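You operate a simulated robot arm through the tools that you are given. There is no shell and no other tool. Be economical: measure what you need, move in short steps, check, and stop when the job is done.

The job below is to be done with a simulated two-armed robot. You get a single attempt, and the scene is never put back.

JOB
Pick up the grey tag with green loop with one hand, pass it to the other hand and put it on the deck of the banding machine. Fetch the blue pad with orange band and set it on the deck of the shaker. Put the violet circle pack with yellow band on the medium blue paper round with green tab. Take the small teal paper round with green tab and put it on top of the insert marked orchard. Put the small plain paper round with green tab on top of the insert marked garden. Open the green lid marked rings. The order is free.

It is judged by the outcome, as a careful person would: the job done as asked, and still so three seconds after it is handed in. It fails if anything else is knocked over, pushed out of place, dropped, spilled or broken. Lids that push on must go on centred and level and be pressed home; caps that screw on are set level and turned clockwise until they are tight.

ROBOT AND FRAMES
Two 7-joint arms with fingered hands on one trunk, on a base that drives. Base frame: it is fixed to the floor where the robot stands at the start and does not move with it; the origin is under the middle of the robot, x ahead of it, y to its left, z up; the surface under the hand at the start is at about z = 0.872. Lengths are in m, angles in rad, forces in N, time in s.
The left shoulder is at the start at [0.055, 0.158, 1.094], the right one opposite. With the tool pointing down near the work surface each hand reaches from about 0.44 to 0.84 m from the robot's upright axis, wherever it stands, measured 20 degrees to its own side. Places, roughly: blue pad with orange band (9x6x4 cm) [3.3, -0.3, 0.8]; deck of the banding machine (24x24 cm) [0.68, 0.1, 0.92]; deck of the shaker (22x19 cm) [0.92, 1.54, 0.84]; green lid marked rings [3.4, -0.1, 1]; grey tag with green loop [0.5, -0.25, 1]; insert marked garden [-2.5, -1.25, 1]; insert marked orchard [-2.5, -1.5, 1]; medium blue paper round with green (18x19x3 cm) [-0.4, -3.4, 0.9]; small plain paper round with green (15x15x3 cm) [0, -3.1, 0.5]; small teal paper round with green  (15x15x3 cm) [0.5, -3.2, 0.5]; violet circle pack with yellow ban (15x15x8 cm) [1.7, -3.3, 0.9]. Payload 4 kg a hand.
The tool frame of a hand sits at the grasp point between the pads (the TCP): z along the fingers, y along the line on which they close. The tips reach 0.03 m beyond it. The gripper opens to 0.104 m. The gripper's body begins 0.035 m behind the TCP. The gripper is a hand of 4 fingers: y runs from the thumb to the fingers, the wrist lies at [-0.015, -0.104, -0.178] in the tool frame, and closing takes about 1.5 s.
Orientation is that of the tool frame in the base frame, as a unit quaternion [w, x, y, z]. With the fingers straight down and the wrist toward the robot, the tool's x, y and z point along [0, 1, 0], [1, 0, 0] and [0, 0, -1] of the base frame.

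CONTROLS
- The arms move only by the tool jog_arm. It takes "left_deltas", "right_deltas" or both (then of equal length, played together; a hand with none holds still); each is a list that holds one entry, the list of rows, each a list of 6 numbers: the turn, a rotation vector about the base's x, y, z in rad, then the shift along the base's x, y, z in m. In form: [[[rx, ry, rz, dx, dy, dz], ...]]. A call has 1 to 8 rows; each row shifts and turns the commanded pose from where the row before left it. "left_gripper" and "right_gripper" are, for a hand that has rows, the finger opening in m, from 0 to 0.104, set as the call begins (left out, the last holds). Each row takes 0.2 s and may step no farther than 0.05 m and 0.15 rad from the row before; otherwise, or with a gripper value out of range, the whole call is refused. A pose out of reach is approached as far as the arm can. The call stops where the force on the tool passes 40 N (or 10 N more than at its start, if that is more) or the arm is blocked; 0.2 s more then pass. The fingers move at their own pace (about 0.045 m/s each) and stop on an object; they squeeze with about 31 N. The grip force told is the motor's: it shows also when the fingers shut on nothing. Time passes only in rows, and 0.2 s behind the last, so rows that do not move let the fingers close. It gives the time, the measured TCP pose, the force on the tool (base axes), the opening and the grip force at its end, in the units of the frame above (readings bear some noise), with the torque about the TCP (base axes, N m) and any sound that the robot's microphone picked up, and new pictures: "show" is both (left out), scene, wrist or none (wrist: the cameras of the hands that moved).
- Cameras (640 x 400 px; columns grow to the right, rows downward): "scene" is now at [0.1417, 0.0041, 1.2864]; the picture's right is [0.02, -1.00, -0.00], its down [-0.39, -0.01, -0.92] and it looks along [0.92, 0.02, -0.39] (base axes); focal length 247 px, centre (320, 200). "left" rides on the left gripper at [-0.061, -0.092, -0.131] in its tool frame; the picture's right is [-0.81, -0.28, 0.52], its down [0.53, -0.71, 0.46] and it looks along [0.24, 0.64, 0.73] (tool axes); focal length 275 px, centre (320, 200). "right" rides on the right gripper at [0.061, -0.092, -0.13] in its tool frame; the picture's right is [-0.81, 0.27, -0.52], its down [-0.53, -0.71, 0.46] and it looks along [-0.24, 0.65, 0.72] (tool axes); focal length 275 px, centre (320, 200).
- lift_body(by): slides the trunk up (or, below 0, down) by that many m; the arms and the scene camera ride with it, the base frame stays. It gives what a move gives, with no picture.
- roll_base(legs): drives the robot by 1 to 6 legs, each [ahead, turn to the left] in m and rad, along the robot's own axes; the way and the turn of a leg run together, so that a leg with both is an arc; at most 1.5 m and 3.142 rad a leg. The arms and the cameras ride along, it lands a little off, and it stops where it bumps. It gives what a move gives, and a new picture of the scene camera.
- move_fingers(index, middle, ring, thumb_bend, thumb_turn, hand): sets how far each is bent, from 0 (flat) to 1 (curled in); at 0.3 the hand is open as for a grip, at 0.7 the pads meet at the TCP. One left out holds its place. A second passes; each finger stops where it meets its share of the squeeze, and holds until it gets a number again. A gripper value or a shape takes the hand back. It gives what a move gives, with no picture; readings hold the bend of each and the force on the fingers (four entries, about 0 where the hand has none), thumb and palm. thumb_turn goes from beside the hand (0) to across from the fingers (1), as for a grip.
- grasp_type(shape, hand): the hand has 4 fingers and takes this shape, open, in about a second: jaw (thumb against the fingers, like two jaws); tri (thumb and two fingers); tip (a fingertip pinch); poke (one finger out to press); point (the index stretched); flat (the hand flat); cup (the hand cupped); fist (a fist). The gripper value then closes the fingers along that shape, each until it touches; the sizes above hold for jaw. It gives what a move gives, with no picture.
- pan_tilt(pan, tilt): turns the head with the scene camera to pan (to the left, within 1.396 rad either way) and tilt (down, from -0.506 to 1.204), counted from straight ahead of the robot. It gives what a move gives, and a new picture of the scene camera.
- measure_at(camera, pixels): for up to 12 pixels [column, row] of the newest picture of that camera ("zoom" is the newest enlarged one), the place [x, y, z] in the base frame of the surface seen there, good to about 0.002 m. No time passes.
- zoom(camera, box): a new picture of the part [left, top, right, bottom] of that camera's present view, enlarged. No time passes.
- hand_in(): hands the job in; it is judged then, once.

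Work in short steps. Measure before you move; look again where a grasp or a placing could have gone wrong, and mend it. You have 124 turns and 260 pictures in all, those below and enlarged ones among them. Open the grippers and draw the arms clear of the work before you hand the job in, unless the task says otherwise; then end with one line.

The tools are called after "Request:" as name(argument=value, ...) on one line, values as JSON. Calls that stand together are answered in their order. jog_arm: Moves the arms, as the interface text tells. Its arguments: {"type":"object","properties":{"left_deltas":{"type":"array","items":{"type":"array","items":{"type":"array","items":{"type":"number"}}}},"left_gripper":{"type":"number"},"right_deltas":{"type":"array","items":{"type":"array","items":{"type":"array","items":{"type":"number"}}}},"right_gripper":{"type":"number"},"show":{"type":"string","enum":["both","scene","wrist","none"]}},"required":[]} The other tools are called the same way: lift_body (by) slides the trunk up or down; grasp_type (shape, hand) gives the hand a shape; move_fingers (index, middle, ring, thumb_bend, thumb_turn, hand) moves the fingers one by one; roll_base (legs) drives the base; pan_tilt (pan, tilt) turns the head that bears the scene camera; measure_at (camera, pixels) gives the place of the surface under pixels of a picture; zoom (camera, box) takes an enlarged picture of a part of a camera's view; hand_in () hands the job in.

At the start:

```text
time_s: 0.0
left_tcp_pos: [0.5048, 0.2416, 1.1319]
left_ee_rot: [-0.001, 0.707, 0.707, 0.001]
left_force: [-0.2, 0.1, -0.3]
left_wrist_torque: [0.0, -0.01, -0.01]
left_grip_width: 0.1036
left_finger_force: 0.0
left_shape: jaw
left_bend: [0.3, 0.3, 0.3, 0.3, 0.98]
left_finger forces: [0.1, 0.1, 0.0, 0.0, 0.0, 0.0]
right_tcp_pos: [0.5607, -0.2964, 1.1479]
right_ee_rot: [0.0, 0.707, 0.707, -0.001]
right_force: [0.3, 0.1, 0.1]
right_wrist_torque: [-0.01, 0.01, -0.02]
right_grip_width: 0.1037
right_finger_force: 0.1
right_shape: jaw
right_bend: [0.3, 0.3, 0.3, 0.3, 0.98]
right_finger forces: [0.0, 0.1, 0.1, 0.1, 0.0, 0.1]
trunk travel left (down, up): [-0.3, 0.207]
robot x, y, heading: [0.0006, 0.0014, 0.003]
head pan, tilt: [0.021, 0.391]
```

scene: 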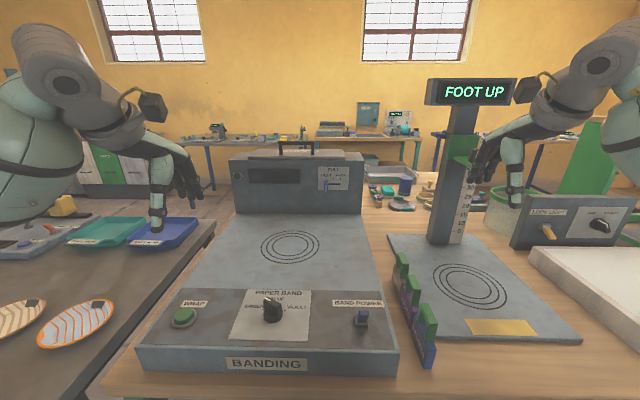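
right: 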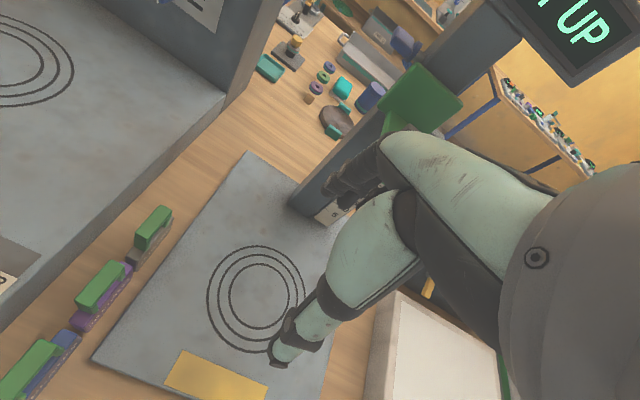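
left: 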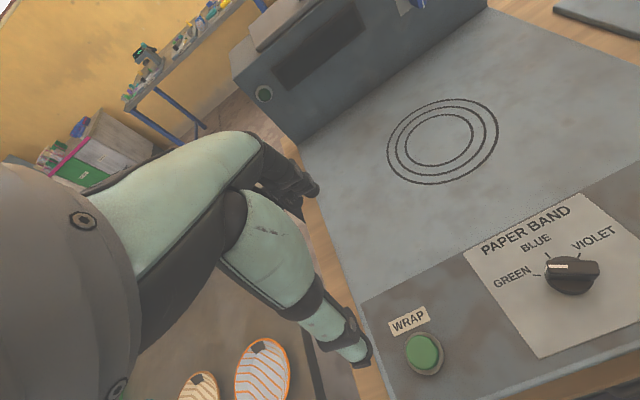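

The three tags with green tops stand near (400,270)–(427,340) in the scene view. I zoom in to tell the grey one.

Request:
zoom(camera="scene", box=[360, 230, 480, 380])

Request:
zoom(camera="right", box=[0, 180, 220, 400])

Request:
measure_at(camera="right", pixels=[[142, 242], [165, 212], [155, 228], [100, 283], [40, 362], [160, 242], [140, 258], [75, 310], [260, 295], [130, 225], [180, 215]])

```text
2.67 times, centred on (420, 305) of scene
```

zoom: 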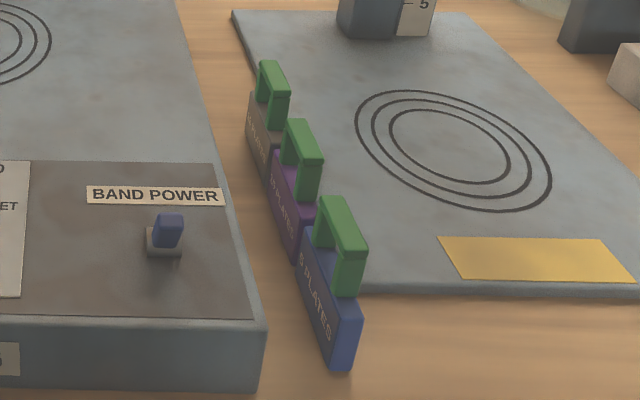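

```text
1.82 times, centred on (110, 290) of right
```

zoom: 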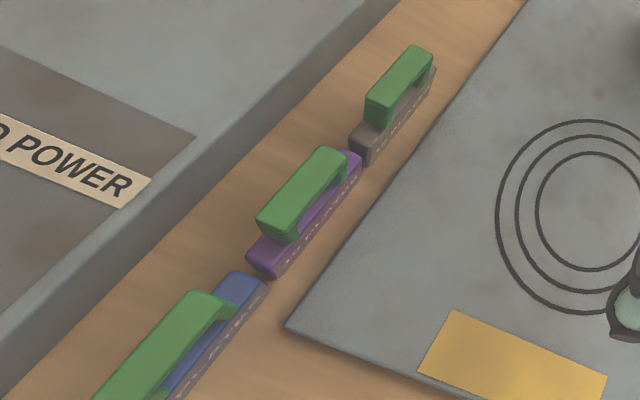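

```text
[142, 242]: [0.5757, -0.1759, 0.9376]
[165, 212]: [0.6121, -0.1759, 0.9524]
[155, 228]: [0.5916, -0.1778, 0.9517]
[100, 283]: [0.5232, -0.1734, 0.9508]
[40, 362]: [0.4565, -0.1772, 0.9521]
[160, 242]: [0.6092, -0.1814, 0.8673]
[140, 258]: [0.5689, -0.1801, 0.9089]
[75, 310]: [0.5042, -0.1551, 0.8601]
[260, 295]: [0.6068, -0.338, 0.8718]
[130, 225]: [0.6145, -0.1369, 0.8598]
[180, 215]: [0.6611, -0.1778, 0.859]
```

The grey tag is the farthest of the three, at about x 0.59, y -0.177, top 0.952. I measure its outline and the clearance to the machine edge and the plate.

Request:
measure_at(camera="zoom", pixels=[[380, 100], [415, 50], [430, 65], [375, 120], [360, 155], [362, 130], [432, 90], [330, 80], [280, 130], [475, 70], [395, 70], [340, 155]])

Request:
measure_at(camera="scene", pixels=[[385, 290], [380, 285], [370, 250], [345, 300], [300, 260], [290, 246], [240, 240], [370, 330], [270, 350], [350, 215]])

```text
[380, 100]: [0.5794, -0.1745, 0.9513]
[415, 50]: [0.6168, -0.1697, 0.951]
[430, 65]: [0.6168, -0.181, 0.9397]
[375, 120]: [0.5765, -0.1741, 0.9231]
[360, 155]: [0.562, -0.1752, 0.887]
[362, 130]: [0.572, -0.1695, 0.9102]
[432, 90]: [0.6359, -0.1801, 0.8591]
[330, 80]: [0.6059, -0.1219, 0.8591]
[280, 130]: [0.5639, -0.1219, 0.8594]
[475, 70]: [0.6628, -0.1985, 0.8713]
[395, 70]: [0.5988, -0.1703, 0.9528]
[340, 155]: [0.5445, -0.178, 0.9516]
```

```text
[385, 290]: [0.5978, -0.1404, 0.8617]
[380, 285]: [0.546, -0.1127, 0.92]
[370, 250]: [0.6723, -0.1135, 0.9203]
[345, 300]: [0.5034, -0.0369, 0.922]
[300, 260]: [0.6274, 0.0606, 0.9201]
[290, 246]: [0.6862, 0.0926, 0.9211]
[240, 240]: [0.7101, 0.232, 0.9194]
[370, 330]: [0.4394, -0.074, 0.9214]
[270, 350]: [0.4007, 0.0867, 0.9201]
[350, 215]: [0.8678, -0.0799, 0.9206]
```

The grey tag spans x 0.562–0.632, its loop x 0.577–0.618 and z 0.912–0.952, with 5 cm free to the machine edge. I turn the right hand by 90° above it.

Request:
jog_arm(right_deltas=[[[0, 0, 0.15, 0.005, 0.015, 0], [0, 0, 0.15, 0.005, 0.015, 0], [0, 0, 0.15, 0.005, 0.015, 0], [0, 0, 0.15, 0.005, 0.015, 0], [0, 0, 0.15, 0.005, 0.015, 0], [0, 0, 0.15, 0.005, 0.015, 0], [0, 0, 0.15, 0.005, 0.015, 0], [0, 0, 0.15, 0.005, 0.016, 0]]], show="none")

Request:
jog_arm(right_deltas=[[[0, 0, 0.125, 0, 0, -0.02], [0, 0, 0.125, 0, 0, -0.03], [0, 0, 0.12, 0, 0, -0.03], [0, 0, 0, 0, 0, -0.02], [0, 0, 0, 0, 0, 0]]], right_gripper=0.08)

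```text
time_s: 1.8
left_tcp_pos: [0.4901, 0.2388, 1.1376]
left_ee_rot: [0.004, 0.707, 0.707, 0.004]
left_force: [-0.5, 0.4, 0.4]
left_wrist_torque: [-0.03, 0.04, -0.01]
left_grip_width: 0.1041
left_finger_force: 0.1
left_shape: jaw
left_bend: [0.3, 0.3, 0.3, 0.3, 0.98]
left_finger forces: [0.0, 0.1, 0.1, 0.0, 0.0, 0.0]
right_tcp_pos: [0.5666, -0.2357, 1.1552]
right_ee_rot: [0.004, 0.466, 0.885, 0.004]
right_force: [0.6, 0.5, -0.3]
right_wrist_torque: [0.01, -0.01, 0.01]
right_grip_width: 0.1039
right_finger_force: 0.2
right_shape: jaw
right_bend: [0.3, 0.3, 0.3, 0.3, 0.98]
right_finger forces: [0.0, 0.0, 0.0, 0.0, 0.0, 0.0]
right hand out of reach, approached as far as the arm can: row 5, 6, 7, 8
trunk travel left (down, up): [-0.3, 0.207]
robot x, y, heading: [-0.0006, 0.001, -0.0]
head pan, tilt: [0.021, 0.391]
```

```text
time_s: 3.0
left_tcp_pos: [0.4913, 0.2399, 1.1368]
left_ee_rot: [0.005, 0.708, 0.707, 0.004]
left_force: [0.3, -0.6, -0.1]
left_wrist_torque: [0.0, 0.02, -0.02]
left_grip_width: 0.1039
left_finger_force: 0.1
left_shape: jaw
left_bend: [0.3, 0.3, 0.3, 0.3, 0.98]
left_finger forces: [0.1, 0.0, 0.0, 0.0, 0.1, 0.0]
right_tcp_pos: [0.5662, -0.2343, 1.1323]
right_ee_rot: [0.005, 0.467, 0.884, 0.005]
right_force: [-0.6, -0.2, 0.6]
right_wrist_torque: [-0.03, 0.02, -0.05]
right_grip_width: 0.0801
right_finger_force: 0.1
right_shape: jaw
right_bend: [0.27, 0.35, 0.32, 0.52, 0.99]
right_finger forces: [0.0, 0.0, 0.1, 0.1, 0.1, 0.0]
right hand out of reach, approached as far as the arm can: row 1, 2, 3
trunk travel left (down, up): [-0.3, 0.207]
robot x, y, heading: [-0.0021, 0.0023, -0.0]
head pan, tilt: [0.021, 0.391]
```

scene: 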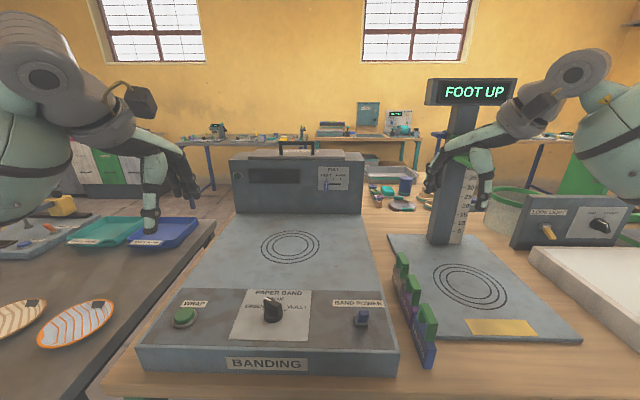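
right: 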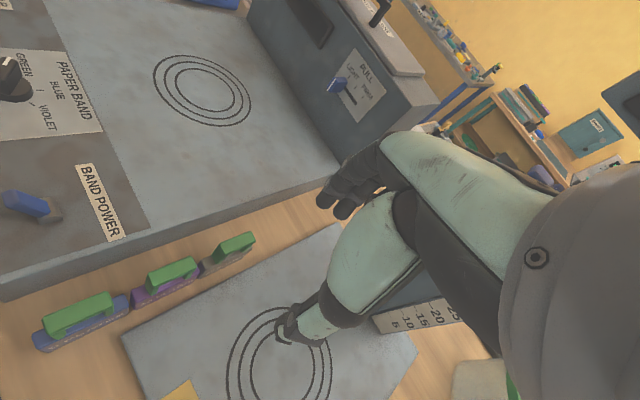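

The turn stalled at about 0.6 rad of yaw at this height. I lower the hand, still beside the tags, and try the rest of the turn there.

Request:
jog_arm(right_deltas=[[[0, 0, 0, 0, 0, -0.04], [0, 0, 0, 0, 0, -0.04], [0, 0, 0.15, 0, 0, 0], [0, 0, 0.15, 0, 0, 0], [0, 0, 0.15, 0, 0, 0], [0, 0, 0.15, 0, 0, 0], [0, 0, 0.15, 0, 0, 0], [0, 0, 0.15, 0, 0, 0]]], show="none")

```text
time_s: 4.8
left_tcp_pos: [0.4896, 0.2407, 1.139]
left_ee_rot: [0.004, 0.708, 0.706, 0.005]
left_force: [0.3, -0.8, -0.3]
left_wrist_torque: [0.03, 0.04, -0.01]
left_grip_width: 0.1039
left_finger_force: 0.0
left_shape: jaw
left_bend: [0.3, 0.3, 0.3, 0.3, 0.98]
left_finger forces: [0.0, 0.1, 0.1, 0.1, 0.1, 0.0]
right_tcp_pos: [0.5674, -0.2351, 1.0529]
right_ee_rot: [0.002, 0.447, 0.895, 0.006]
right_force: [0.3, -0.1, 0.0]
right_wrist_torque: [-0.02, -0.02, 0.01]
right_grip_width: 0.0798
right_finger_force: 0.0
right_shape: jaw
right_bend: [0.27, 0.35, 0.32, 0.52, 0.99]
right_finger forces: [0.0, 0.1, 0.1, 0.0, 0.1, 0.1]
right hand out of reach, approached as far as the arm can: row 3, 4, 5, 6, 7, 8
trunk travel left (down, up): [-0.3, 0.207]
robot x, y, heading: [0.0025, -0.0025, 0.003]
head pan, tilt: [0.021, 0.391]
```

Yaw to the left is limited near 0.65 rad. I try the opposite turn, thumb toward the machine, with two calls.

Request:
jog_arm(right_deltas=[[[0, 0, -0.15, 0, 0, 0], [0, 0, -0.15, 0, 0, 0], [0, 0, -0.15, 0, 0, 0], [0, 0, -0.15, 0, 0, 0], [0, 0, -0.15, 0, 0, 0], [0, 0, -0.15, 0, 0, 0], [0, 0, -0.15, 0, 0, 0], [0, 0, -0.15, 0, 0, 0]]], show="none")

Request:
jog_arm(right_deltas=[[[0, 0, -0.15, 0, 0, 0], [0, 0, -0.15, 0, 0, 0], [0, 0, -0.15, 0, 0, 0], [0, 0, -0.15, 0, 0, 0], [0, 0, -0.15, 0, 0, 0], [0, 0, -0.15, 0, 0, 0], [0, 0, -0.12, 0, 0, 0], [0, 0, 0, 0, 0, 0]]])

```text
time_s: 6.6
left_tcp_pos: [0.4915, 0.2404, 1.1368]
left_ee_rot: [0.004, 0.708, 0.706, 0.006]
left_force: [-0.5, -0.2, 0.3]
left_wrist_torque: [-0.01, 0.01, 0.0]
left_grip_width: 0.104
left_finger_force: 0.1
left_shape: jaw
left_bend: [0.3, 0.3, 0.3, 0.3, 0.98]
left_finger forces: [0.0, 0.0, 0.0, 0.0, 0.0, 0.0]
right_tcp_pos: [0.5649, -0.2345, 1.0544]
right_ee_rot: [0.006, 0.875, 0.485, 0.003]
right_force: [0.4, -0.3, 0.3]
right_wrist_torque: [0.02, 0.0, -0.02]
right_grip_width: 0.0801
right_finger_force: 0.0
right_shape: jaw
right_bend: [0.27, 0.35, 0.32, 0.52, 0.99]
right_finger forces: [0.0, 0.0, 0.1, 0.0, 0.0, 0.1]
trunk travel left (down, up): [-0.3, 0.207]
robot x, y, heading: [0.0001, -0.0004, -0.002]
head pan, tilt: [0.021, 0.391]
```

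```text
time_s: 8.4
left_tcp_pos: [0.4893, 0.2393, 1.1374]
left_ee_rot: [0.005, 0.708, 0.706, 0.004]
left_force: [-0.2, 0.3, 0.0]
left_wrist_torque: [0.02, 0.01, -0.02]
left_grip_width: 0.1039
left_finger_force: 0.0
left_shape: jaw
left_bend: [0.3, 0.3, 0.3, 0.3, 0.98]
left_finger forces: [0.1, 0.0, 0.1, 0.0, 0.0, 0.0]
right_tcp_pos: [0.5648, -0.2335, 1.0543]
right_ee_rot: [0.007, 1.0, -0.003, 0.0]
right_force: [0.2, 0.3, 0.8]
right_wrist_torque: [0.0, 0.01, -0.01]
right_grip_width: 0.0801
right_finger_force: 0.1
right_shape: jaw
right_bend: [0.27, 0.35, 0.32, 0.52, 0.99]
right_finger forces: [0.1, 0.1, 0.0, 0.1, 0.0, 0.0]
trunk travel left (down, up): [-0.3, 0.207]
robot x, y, heading: [0.0012, -0.0004, -0.003]
head pan, tilt: [0.021, 0.391]
```

scene: 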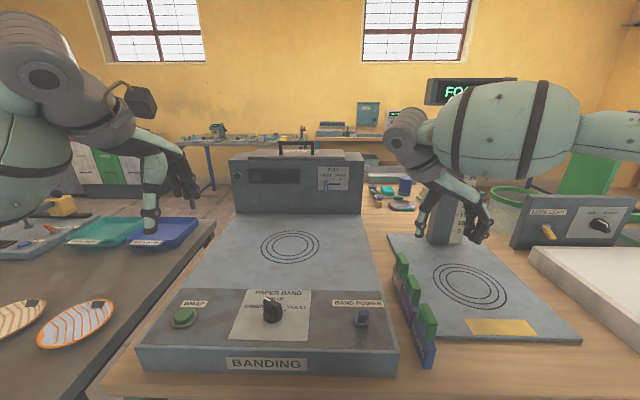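
right: 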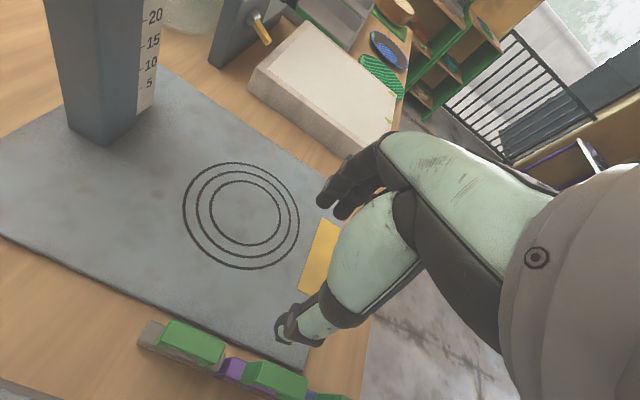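

The reversed yaw works: the tool's y now points along -y. I move over the loop at (0.601, -0.1755) and stop at z 0.98 to look.

Request:
jog_arm(right_deltas=[[[0, 0, 0, 0.018, 0.029, 0], [0, 0, 0, 0.018, 0.029, 0], [0, 0, 0, 0, 0, -0.035], [0, 0, 0, 0, 0, -0.035], [0, 0, 0, 0, 0, 0]]])

```text
time_s: 9.6
left_tcp_pos: [0.4899, 0.2402, 1.1372]
left_ee_rot: [0.006, 0.708, 0.706, 0.005]
left_force: [0.6, -0.3, 0.4]
left_wrist_torque: [0.03, -0.02, -0.02]
left_grip_width: 0.1039
left_finger_force: 0.1
left_shape: jaw
left_bend: [0.3, 0.3, 0.3, 0.3, 0.98]
left_finger forces: [0.0, 0.0, 0.0, 0.1, 0.0, 0.1]
right_tcp_pos: [0.5988, -0.1741, 0.9853]
right_ee_rot: [0.007, 1.0, -0.001, 0.001]
right_force: [0.5, 0.0, 0.2]
right_wrist_torque: [-0.01, 0.03, -0.01]
right_grip_width: 0.0799
right_finger_force: 0.1
right_shape: jaw
right_bend: [0.27, 0.35, 0.32, 0.52, 0.99]
right_finger forces: [0.1, 0.0, 0.0, 0.1, 0.0, 0.0]
trunk travel left (down, up): [-0.3, 0.207]
robot x, y, heading: [-0.0015, -0.0004, -0.001]
head pan, tilt: [0.021, 0.391]
```

scene: 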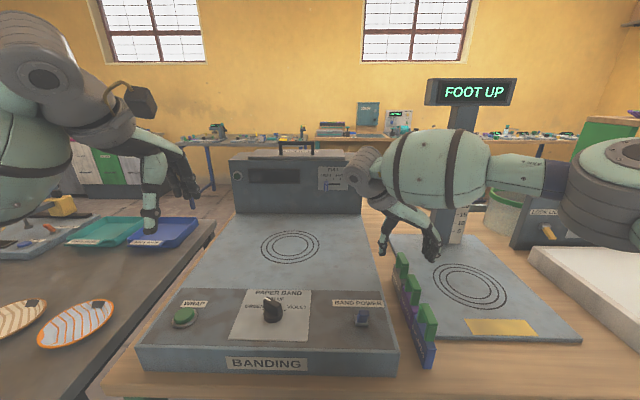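
right: 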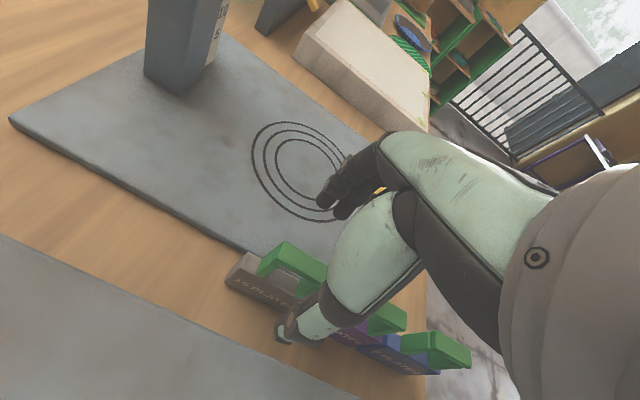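

The hand straddles the tag row. I zoom in from both sides to check alignment along x before lowering.

Request:
zoom(camera="right", box=[200, 170, 480, 390])

Request:
zoom(camera="scene", box=[350, 190, 480, 320])

```text
1.82 times, centred on (340, 280) of right
```

zoom: 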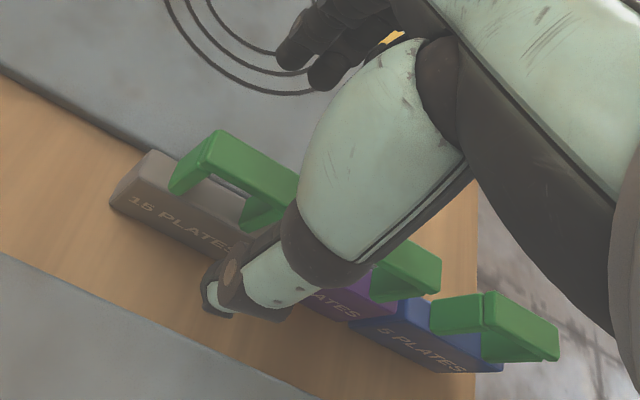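

```text
3.08 times, centred on (415, 255) of scene
```

zoom: 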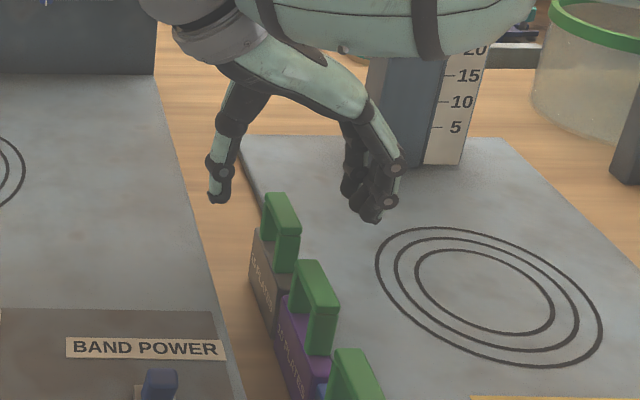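

The thumb and fingers straddle the grey "15 PLATES" tag's loop. I lower to z 0.94 and close on the loop.

Request:
jog_arm(right_deltas=[[[0, 0, 0, 0.002, -0.001, -0.022], [0, 0, 0, 0, 0, -0.022], [0, 0, 0, 0, 0, 0]]], show="none")

Request:
jog_arm(right_deltas=[[[0, 0, 0, 0, 0, 0], [0, 0, 0, 0, 0, 0], [0, 0, 0, 0, 0, 0], [0, 0, 0, 0, 0, 0], [0, 0, 0, 0, 0, 0], [0, 0, 0, 0, 0, 0], [0, 0, 0, 0, 0, 0]]], right_gripper=0.0)

```text
time_s: 10.4
left_tcp_pos: [0.4911, 0.2398, 1.1387]
left_ee_rot: [0.004, 0.708, 0.706, 0.004]
left_force: [-0.8, -0.3, 0.3]
left_wrist_torque: [-0.01, 0.03, -0.03]
left_grip_width: 0.1041
left_finger_force: 0.0
left_shape: jaw
left_bend: [0.3, 0.3, 0.3, 0.3, 0.98]
left_finger forces: [0.0, 0.1, 0.0, 0.0, 0.1, 0.0]
right_tcp_pos: [0.6021, -0.177, 0.9403]
right_ee_rot: [0.007, 1.0, -0.002, 0.0]
right_force: [-0.3, 0.7, 0.2]
right_wrist_torque: [0.04, 0.02, 0.02]
right_grip_width: 0.08
right_finger_force: 0.1
right_shape: jaw
right_bend: [0.27, 0.35, 0.32, 0.52, 0.99]
right_finger forces: [0.1, 0.1, 0.1, 0.1, 0.0, 0.0]
trunk travel left (down, up): [-0.3, 0.207]
robot x, y, heading: [-0.0015, 0.0005, -0.001]
head pan, tilt: [0.021, 0.391]
```

```text
time_s: 12.0
left_tcp_pos: [0.4908, 0.2396, 1.1368]
left_ee_rot: [0.005, 0.707, 0.707, 0.005]
left_force: [-0.6, -0.5, 0.0]
left_wrist_torque: [0.0, -0.03, -0.01]
left_grip_width: 0.1038
left_finger_force: 0.0
left_shape: jaw
left_bend: [0.3, 0.3, 0.3, 0.3, 0.98]
left_finger forces: [0.0, 0.1, 0.0, 0.0, 0.1, 0.1]
right_tcp_pos: [0.6029, -0.1754, 0.9398]
right_ee_rot: [0.007, 1.0, -0.002, 0.0]
right_force: [0.5, -1.6, 0.4]
right_wrist_torque: [0.01, 0.04, -0.03]
right_grip_width: 0.0002
right_finger_force: 30.9
right_shape: jaw
right_bend: [0.7, 0.7, 0.7, 0.74, 1.0]
right_finger forces: [0.7, 0.1, 0.5, 0.1, 1.0, 0.0]
trunk travel left (down, up): [-0.3, 0.207]
robot x, y, heading: [0.0004, 0.0004, 0.0]
head pan, tilt: [0.021, 0.391]
```

scene: 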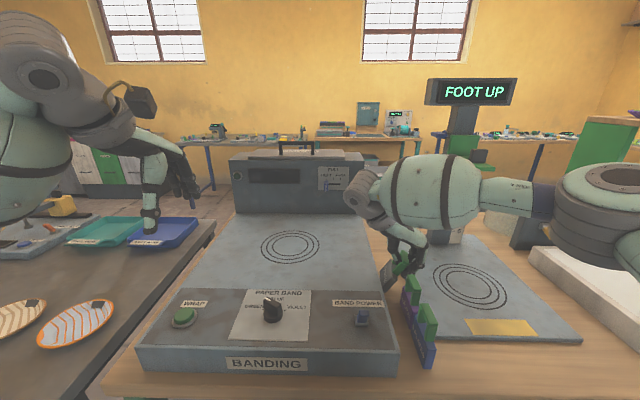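
right: 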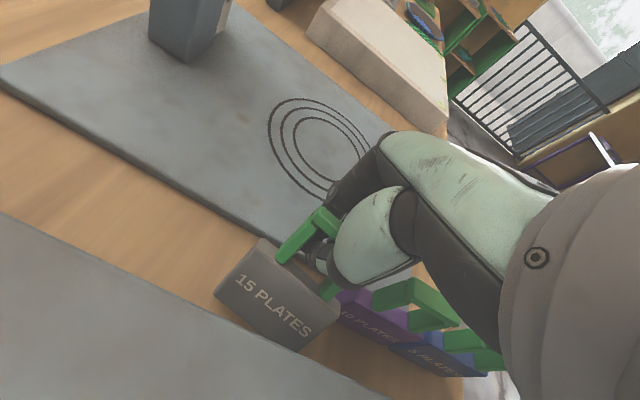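

The gripper shut fully and the tag tilted: the finger seems to have gone through the loop's hole. I zoom to see.

Request:
zoom(camera="right", box=[200, 180, 480, 390])

Request:
zoom(camera="scene", box=[350, 220, 480, 320])

```text
1.90 times, centred on (340, 285) of right
```

zoom: 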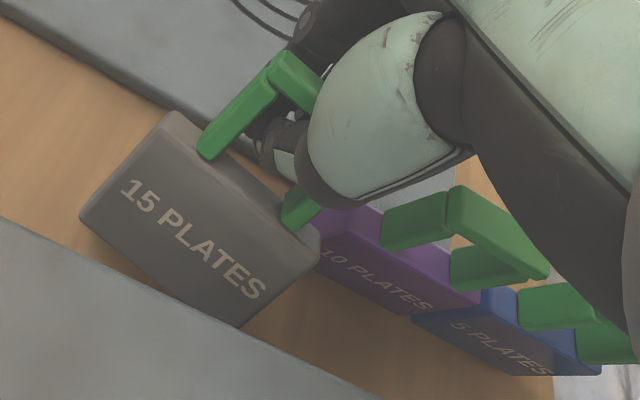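

```text
4.00 times, centred on (415, 270) of scene
```

zoom: 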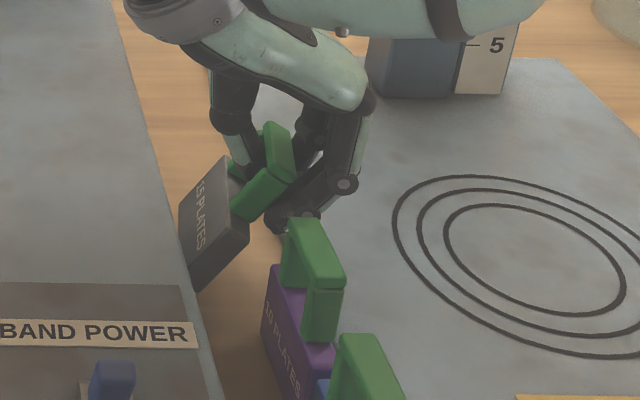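

The closed thumb and fingers go through the loop, so the tag is hooked securely like a ring. I lift it straight up and look at how it hangs.

Request:
jog_arm(right_deltas=[[[0, 0, 0, 0, 0, 0.02], [0, 0, 0, 0, 0, 0.03], [0, 0, 0, 0, 0, 0.04], [0, 0, 0, 0, 0, 0.04], [0, 0, 0, 0, 0, 0.04], [0, 0, 0, 0, 0, 0], [0, 0, 0, 0, 0, 0]]])

Request:
zoom(camera="scene", box=[340, 140, 480, 260])

```text
time_s: 13.6
left_tcp_pos: [0.4906, 0.2406, 1.1386]
left_ee_rot: [0.004, 0.708, 0.706, 0.005]
left_force: [0.5, 0.4, 0.9]
left_wrist_torque: [0.01, 0.04, -0.01]
left_grip_width: 0.1038
left_finger_force: 0.1
left_shape: jaw
left_bend: [0.3, 0.3, 0.3, 0.3, 0.98]
left_finger forces: [0.0, 0.0, 0.0, 0.1, 0.0, 0.0]
right_tcp_pos: [0.6025, -0.1773, 1.1103]
right_ee_rot: [0.007, 1.0, -0.002, 0.001]
right_force: [0.5, -0.4, -0.8]
right_wrist_torque: [-0.01, 0.01, -0.01]
right_grip_width: 0.0
right_finger_force: 30.9
right_shape: jaw
right_bend: [0.7, 0.7, 0.7, 0.74, 1.0]
right_finger forces: [0.5, 0.1, 0.4, 0.0, 0.7, 0.0]
trunk travel left (down, up): [-0.3, 0.207]
robot x, y, heading: [-0.0033, -0.002, 0.002]
head pan, tilt: [0.021, 0.391]
```

scene: 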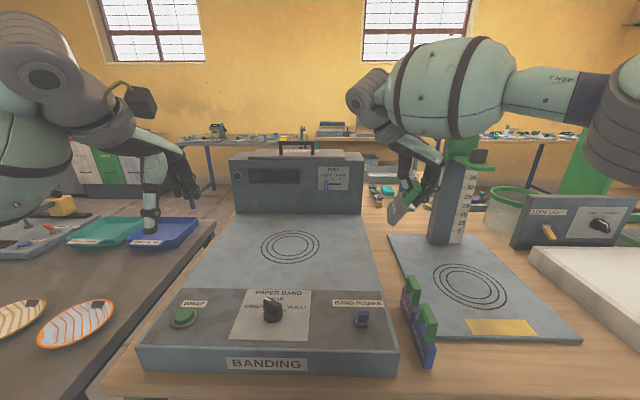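
right: 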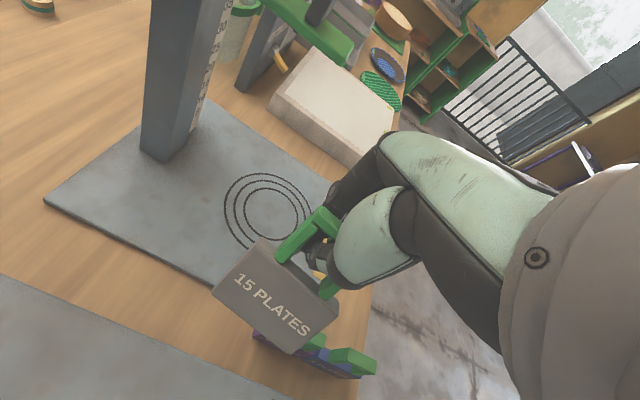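

```text
3.33 times, centred on (410, 200) of scene
```

zoom: 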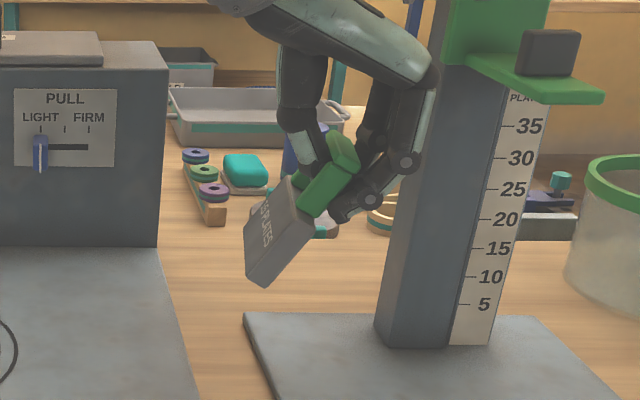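

The tag hangs wedged on the closed fingers, tilted about x with its bottom toward +y. I measure its body for the left-hand takeover.

Request:
measure_at(camera="zoom", pixels=[[255, 225], [250, 265], [275, 200], [290, 230], [268, 280], [305, 190], [325, 185], [345, 145], [300, 185], [260, 250]])

Request:
measure_at(camera="right", pixels=[[255, 245], [220, 290], [290, 345], [335, 310], [275, 300], [230, 297], [285, 250], [320, 215], [285, 353], [262, 240]])

```text
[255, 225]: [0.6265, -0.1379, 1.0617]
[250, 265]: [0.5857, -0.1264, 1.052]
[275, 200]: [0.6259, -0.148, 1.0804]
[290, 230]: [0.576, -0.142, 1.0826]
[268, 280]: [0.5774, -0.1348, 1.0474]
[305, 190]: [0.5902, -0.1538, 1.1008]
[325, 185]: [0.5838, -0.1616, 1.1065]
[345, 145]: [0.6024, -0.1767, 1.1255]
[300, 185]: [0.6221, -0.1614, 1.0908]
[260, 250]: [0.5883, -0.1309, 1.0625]
```

```text
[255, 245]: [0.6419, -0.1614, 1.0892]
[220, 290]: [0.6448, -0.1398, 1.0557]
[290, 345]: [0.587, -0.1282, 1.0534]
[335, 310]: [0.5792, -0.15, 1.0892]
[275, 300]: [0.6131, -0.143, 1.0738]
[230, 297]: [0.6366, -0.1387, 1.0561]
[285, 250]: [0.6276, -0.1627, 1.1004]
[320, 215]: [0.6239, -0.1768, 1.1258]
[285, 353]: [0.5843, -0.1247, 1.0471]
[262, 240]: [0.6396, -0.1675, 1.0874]
```

The tag body centre is about (0.612, -0.150, 1.068), tilted 30° and yawed -0.2. I bring it toward the middle with the right hand while the left hand turns to approach horizontally, to close on the tag's two ends.

Request:
jog_arm(left_deltas=[[[0, 0, -0.1, 0.015, 0, 0], [0, 0, -0.1, 0.015, 0, 0], [-0.137, 0.028, 0, 0.01, 0, 0], [-0.137, 0.028, 0, 0.01, 0, 0], [-0.137, 0.028, 0, 0.01, 0, 0], [-0.137, 0.028, 0, 0.01, 0, 0], [-0.137, 0.028, 0, 0.01, 0, 0], [-0.137, 0.028, 0, 0.01, 0, 0]]], right_deltas=[[[0, 0, 0, -0.004, 0.012, 0], [0, 0, 0, -0.004, 0.012, 0], [0, 0, 0, -0.004, 0.012, 0], [0, 0, 0, -0.004, 0.012, 0], [0, 0, 0, -0.004, 0.013, 0], [0, 0, 0, -0.004, 0.013, 0], [0, 0, 0, -0.003, 0.013, 0], [0, 0, 0, -0.003, 0.013, 0]]], left_gripper=0.1, show="none")

Request:
jog_arm(left_deltas=[[[-0.137, 0.028, 0, 0.01, -0.02, -0.01], [-0.137, 0.028, 0, 0.01, -0.025, -0.01], [-0.137, 0.028, 0, 0.01, -0.025, -0.01], [-0.137, 0.028, 0, 0.005, -0.025, -0.01], [0, 0, 0, 0, 0, 0]]])

```text
time_s: 15.4
left_tcp_pos: [0.5807, 0.2413, 1.1376]
left_ee_rot: [0.262, 0.705, 0.58, -0.312]
left_force: [-0.4, -1.0, 0.5]
left_wrist_torque: [0.04, -0.01, 0.01]
left_grip_width: 0.1006
left_finger_force: 0.0
left_shape: jaw
left_bend: [0.31, 0.3, 0.3, 0.3, 0.98]
left_finger forces: [0.0, 0.1, 0.0, 0.0, 0.0, 0.0]
right_tcp_pos: [0.5753, -0.0742, 1.1114]
right_ee_rot: [0.007, 1.0, -0.003, 0.0]
right_force: [0.1, -0.6, -0.1]
right_wrist_torque: [-0.02, -0.01, 0.01]
right_grip_width: 0.0
right_finger_force: 30.9
right_shape: jaw
right_bend: [0.7, 0.7, 0.7, 0.74, 1.0]
right_finger forces: [0.4, 0.0, 0.3, 0.1, 0.7, 0.0]
trunk travel left (down, up): [-0.3, 0.207]
robot x, y, heading: [0.0007, -0.0012, 0.004]
head pan, tilt: [0.021, 0.391]
```

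```text
time_s: 16.6
left_tcp_pos: [0.6142, 0.1445, 1.098]
left_ee_rot: [0.41, 0.59, 0.487, -0.496]
left_force: [-0.1, -0.6, -0.7]
left_wrist_torque: [0.02, -0.01, 0.02]
left_grip_width: 0.1005
left_finger_force: 0.0
left_shape: jaw
left_bend: [0.31, 0.3, 0.3, 0.3, 0.98]
left_finger forces: [0.0, 0.0, 0.0, 0.1, 0.0, 0.0]
right_tcp_pos: [0.5758, -0.0753, 1.1108]
right_ee_rot: [0.007, 1.0, -0.002, 0.0]
right_force: [-1.2, 0.1, -0.9]
right_wrist_torque: [-0.02, 0.01, -0.01]
right_grip_width: 0.0
right_finger_force: 30.9
right_shape: jaw
right_bend: [0.7, 0.7, 0.7, 0.74, 1.0]
right_finger forces: [0.5, 0.0, 0.3, 0.1, 0.9, 0.0]
trunk travel left (down, up): [-0.3, 0.207]
robot x, y, heading: [0.001, -0.0002, 0.002]
head pan, tilt: [0.021, 0.391]
```

scene: 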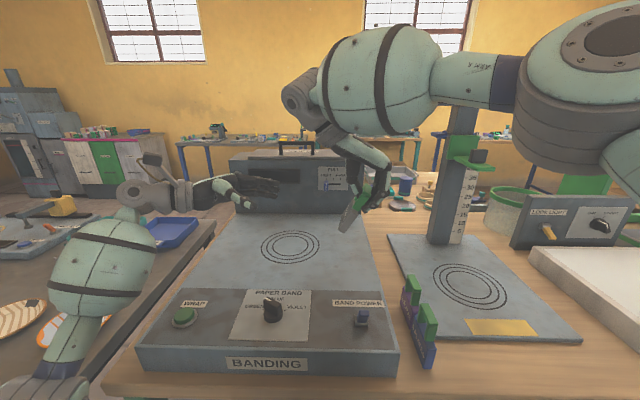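
left: 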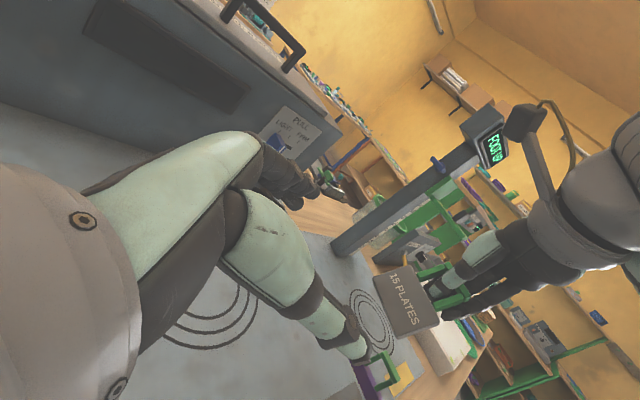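

Both hands are in position. I measure the tag from the left camera, where it appears at about (410,300).

Request:
measure_at(camera="left", pixels=[[375, 275], [395, 335], [438, 325], [412, 268], [407, 302], [440, 322], [430, 290], [450, 290]])

Request:
zoom(camera="left", box=[340, 220, 500, 350])

```text
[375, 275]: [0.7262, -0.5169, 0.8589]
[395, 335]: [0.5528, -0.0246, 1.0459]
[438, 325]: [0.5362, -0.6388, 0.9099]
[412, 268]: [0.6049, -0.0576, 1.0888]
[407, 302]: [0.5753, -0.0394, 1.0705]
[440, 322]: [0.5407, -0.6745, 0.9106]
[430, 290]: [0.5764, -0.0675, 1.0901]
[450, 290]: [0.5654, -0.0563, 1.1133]
```

```text
3.08 times, centred on (420, 285) of left
```

zoom: 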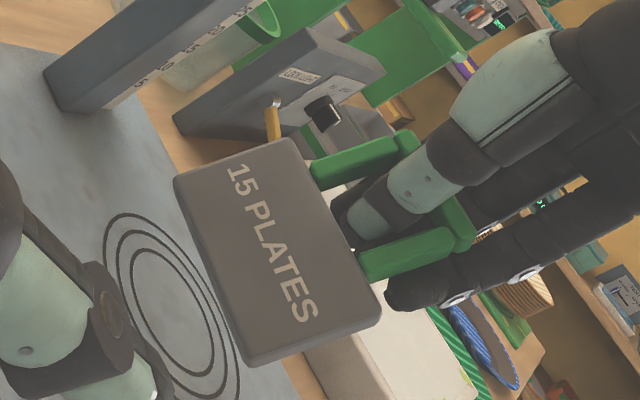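

Face centre is about (0.577, -0.040, 1.070). I advance the left hand along its axis to straddle the body, leaving it open, and check.

Request:
jog_arm(left_deltas=[[[0, 0, 0, -0.009, -0.043, -0.011], [0, 0, 0, -0.009, -0.043, -0.011], [0, 0, 0, -0.009, -0.043, -0.011], [0, 0, 0, -0.009, -0.043, -0.01], [0, 0, 0, 0, 0, 0]]])

Request:
zoom(camera="scene", box=[280, 140, 420, 260])

```text
time_s: 17.8
left_tcp_pos: [0.5702, -0.0323, 1.063]
left_ee_rot: [0.412, 0.595, 0.481, -0.494]
left_force: [-0.6, 0.0, 0.0]
left_wrist_torque: [0.04, 0.01, 0.02]
left_grip_width: 0.1004
left_finger_force: 0.1
left_shape: jaw
left_bend: [0.31, 0.31, 0.3, 0.3, 0.98]
left_finger forces: [0.0, 0.0, 0.0, 0.1, 0.0, 0.1]
right_tcp_pos: [0.5659, -0.0767, 1.1126]
right_ee_rot: [0.007, 1.0, -0.001, 0.003]
right_force: [0.1, 0.9, -1.3]
right_wrist_torque: [-0.05, 0.0, 0.0]
right_grip_width: 0.0
right_finger_force: 31.1
right_shape: jaw
right_bend: [0.7, 0.7, 0.7, 0.74, 1.0]
right_finger forces: [0.3, 0.0, 0.3, 0.1, 0.7, 0.0]
trunk travel left (down, up): [-0.3, 0.207]
robot x, y, heading: [0.0018, -0.0002, 0.001]
head pan, tilt: [0.021, 0.391]
heard: click, click
```

scene: 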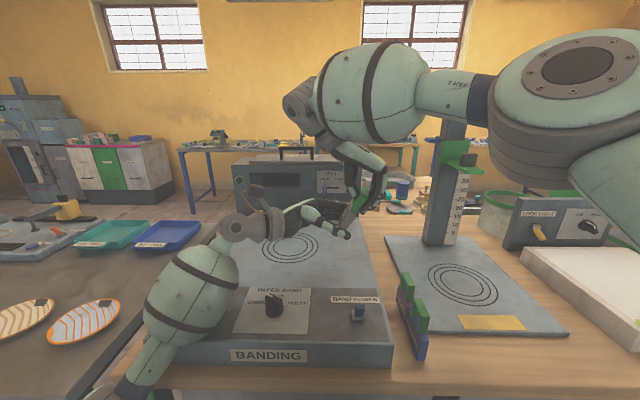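
left: 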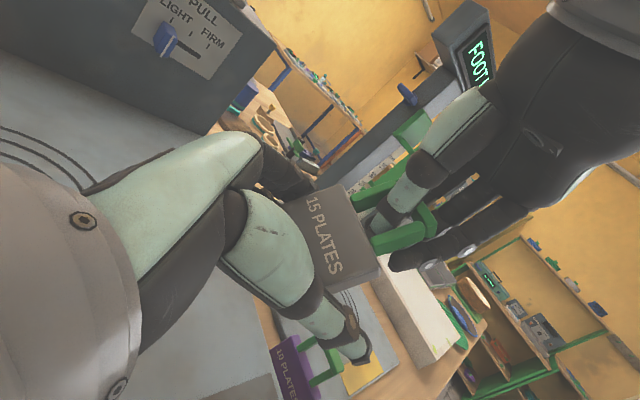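

```text
3.33 times, centred on (350, 200) of scene
```

zoom: 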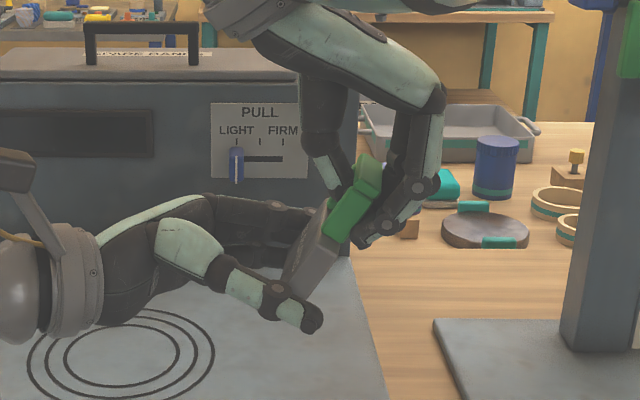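

The hand straddles the body ends; I heard clicks (the left elbow may have touched the WRAP button), which I'll check afterwards. I close the left hand on the tag.

Request:
jog_arm(left_deltas=[[[0, 0, 0, 0, 0, 0], [0, 0, 0, 0, 0, 0], [0, 0, 0, 0, 0, 0], [0, 0, 0, 0, 0, 0], [0, 0, 0, 0, 0, 0], [0, 0, 0, 0, 0, 0]]], left_gripper=0.03)

Request:
zoom(camera="scene", box=[140, 180, 420, 380])

```text
time_s: 19.2
left_tcp_pos: [0.5723, -0.0314, 1.0612]
left_ee_rot: [0.412, 0.594, 0.486, -0.491]
left_force: [0.9, -0.7, -0.1]
left_wrist_torque: [-0.02, 0.02, 0.0]
left_grip_width: 0.0491
left_finger_force: 31.0
left_shape: jaw
left_bend: [0.75, 0.55, 0.51, 0.67, 1.0]
left_finger forces: [18.3, 9.6, 0.1, 0.0, 31.3, 0.0]
right_tcp_pos: [0.5644, -0.081, 1.1142]
right_ee_rot: [0.004, 1.0, -0.002, 0.003]
right_force: [-0.3, -0.3, 0.1]
right_wrist_torque: [-0.03, -0.01, -0.05]
right_grip_width: 0.0002
right_finger_force: 31.1
right_shape: jaw
right_bend: [0.7, 0.7, 0.7, 0.74, 1.0]
right_finger forces: [0.1, 0.0, 0.1, 0.0, 0.1, 0.1]
trunk travel left (down, up): [-0.3, 0.207]
robot x, y, heading: [-0.001, -0.0001, -0.001]
head pan, tilt: [0.021, 0.391]
```

scene: 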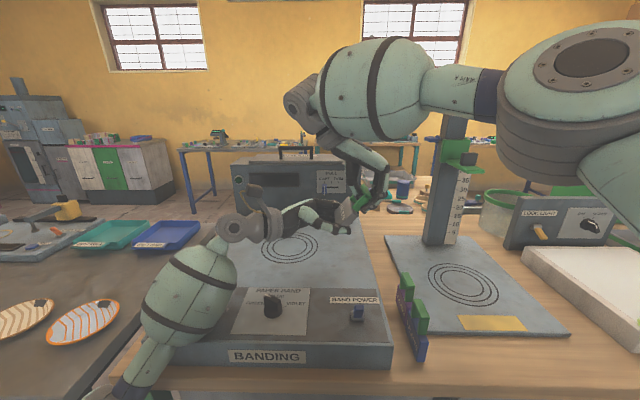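
left: 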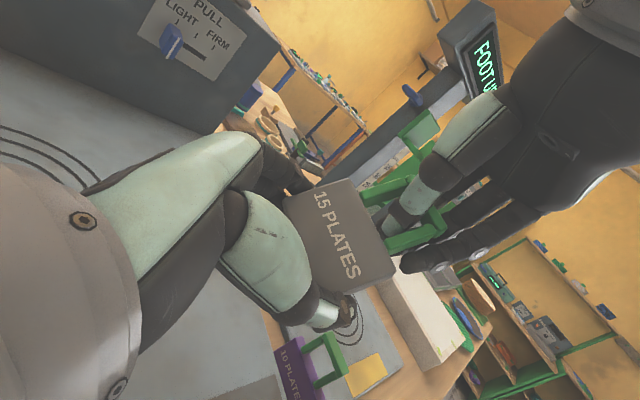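

```text
2.00 times, centred on (280, 280) of scene
```

zoom: 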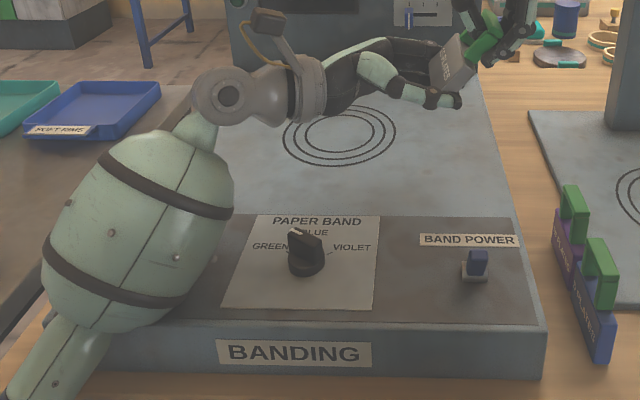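

The left hand holds the tag (thumb 31 N). The left upper arm is leaning on the WRAP button area, so I raise the trunk, which lifts both arms together.

Request:
lift_body(by=0.1)

Request:
jog_arm(right_deltas=[[[0, 0, 0, 0, 0, 0], [0, 0, 0, 0, 0, 0], [0, 0, 0, 0, 0, 0], [0, 0, 0, 0, 0, 0]]], right_gripper=0.05)

Request:
zoom(camera="scene", box=[140, 180, 420, 380])

```text
time_s: 20.5
left_tcp_pos: [0.5792, -0.0259, 1.157]
left_ee_rot: [0.411, 0.591, 0.488, -0.494]
left_force: [0.3, 0.3, 0.3]
left_wrist_torque: [-0.02, 0.07, 0.07]
left_grip_width: 0.0443
left_finger_force: 31.0
left_shape: jaw
left_bend: [0.75, 0.74, 0.51, 0.69, 1.0]
left_finger forces: [25.0, 2.8, 0.1, 0.0, 27.9, 0.1]
right_tcp_pos: [0.5721, -0.075, 1.2116]
right_ee_rot: [0.006, 1.0, -0.002, 0.001]
right_force: [-1.1, 0.2, -0.6]
right_wrist_torque: [-0.05, -0.02, 0.06]
right_grip_width: 0.0001
right_finger_force: 31.2
right_shape: jaw
right_bend: [0.7, 0.7, 0.7, 0.74, 1.0]
right_finger forces: [0.1, 0.0, 0.1, 0.0, 1.0, 0.0]
trunk travel left (down, up): [-0.4, 0.107]
robot x, y, heading: [0.0028, 0.0036, 0.001]
head pan, tilt: [0.021, 0.391]
```

```text
time_s: 21.5
left_tcp_pos: [0.5824, -0.0246, 1.1547]
left_ee_rot: [0.409, 0.589, 0.489, -0.496]
left_force: [1.1, 7.4, -6.3]
left_wrist_torque: [-0.01, 0.02, 0.05]
left_grip_width: 0.0437
left_finger_force: 31.2
left_shape: jaw
left_bend: [0.75, 0.74, 0.51, 0.69, 1.0]
left_finger forces: [23.7, 4.7, 0.0, 0.1, 28.4, 0.1]
right_tcp_pos: [0.5762, -0.0755, 1.2112]
right_ee_rot: [0.007, 1.0, -0.003, 0.0]
right_force: [-1.8, -8.2, 6.5]
right_wrist_torque: [-0.1, 0.08, 0.0]
right_grip_width: 0.0446
right_finger_force: 0.0
right_shape: jaw
right_bend: [0.74, 0.45, 0.42, 0.77, 1.0]
right_finger forces: [0.1, 0.1, 0.0, 0.0, 10.3, 0.1]
trunk travel left (down, up): [-0.4, 0.107]
robot x, y, heading: [0.0015, 0.0016, 0.001]
head pan, tilt: [0.021, 0.391]
```

scene: 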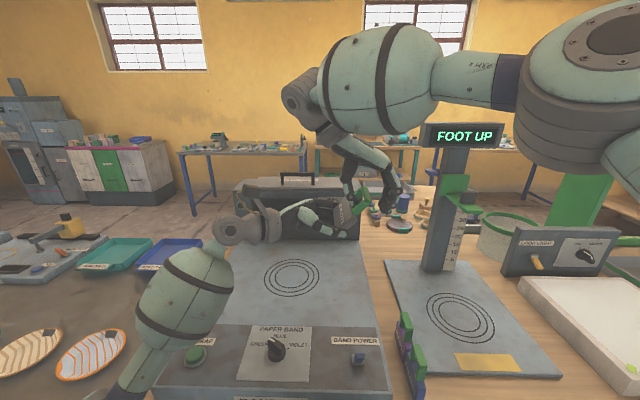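
right: 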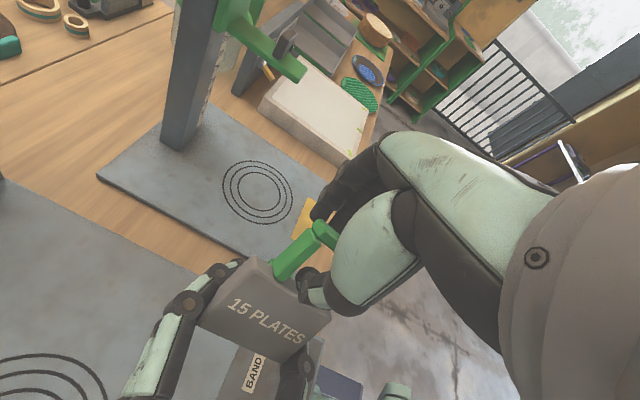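

```text
2.00 times, centred on (280, 280) of scene
```

zoom: 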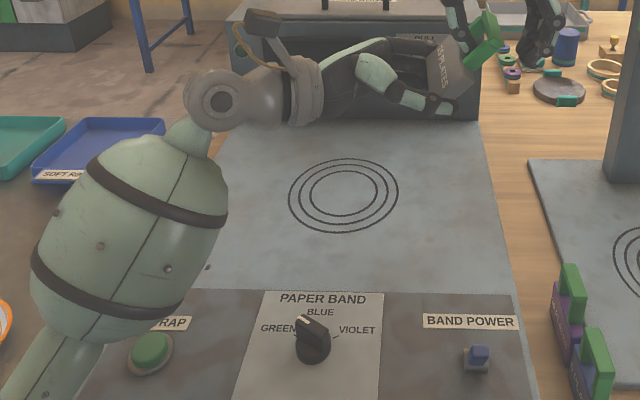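

Right fingers opened but its thumb still presses the tag (10 N). I zoom to see where the thumb sits relative to the loop.

Request:
zoom(camera="right", box=[180, 190, 370, 370])

Request:
zoom(camera="scene", box=[310, 150, 430, 250])

Request:
zoom(camera="left", box=[240, 120, 520, 330])

```text
2.22 times, centred on (275, 280) of right
```

zoom: 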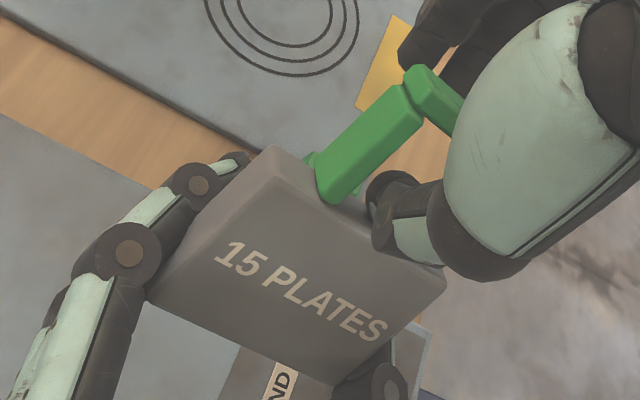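

```text
4.00 times, centred on (370, 200) of scene
```

zoom: 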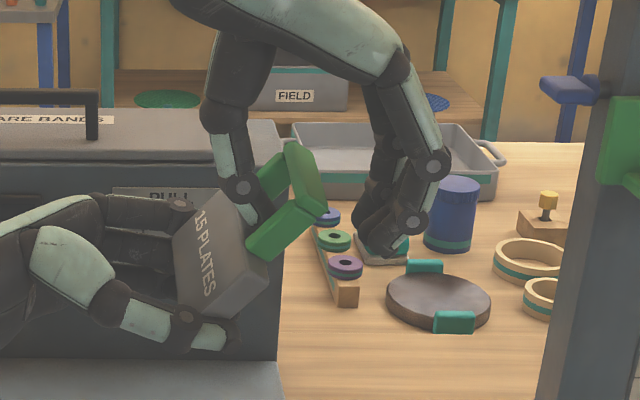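

```text
1.90 times, centred on (380, 225) of left
```

zoom: 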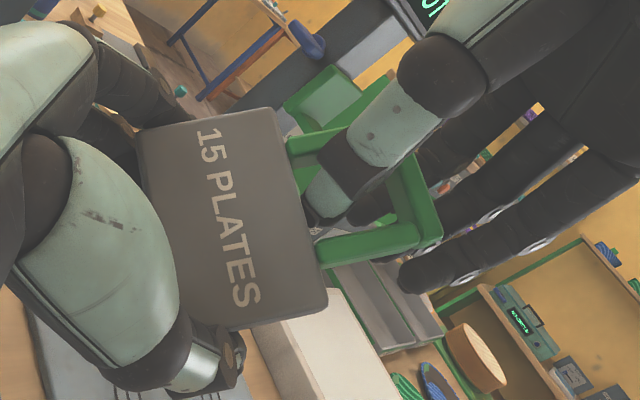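

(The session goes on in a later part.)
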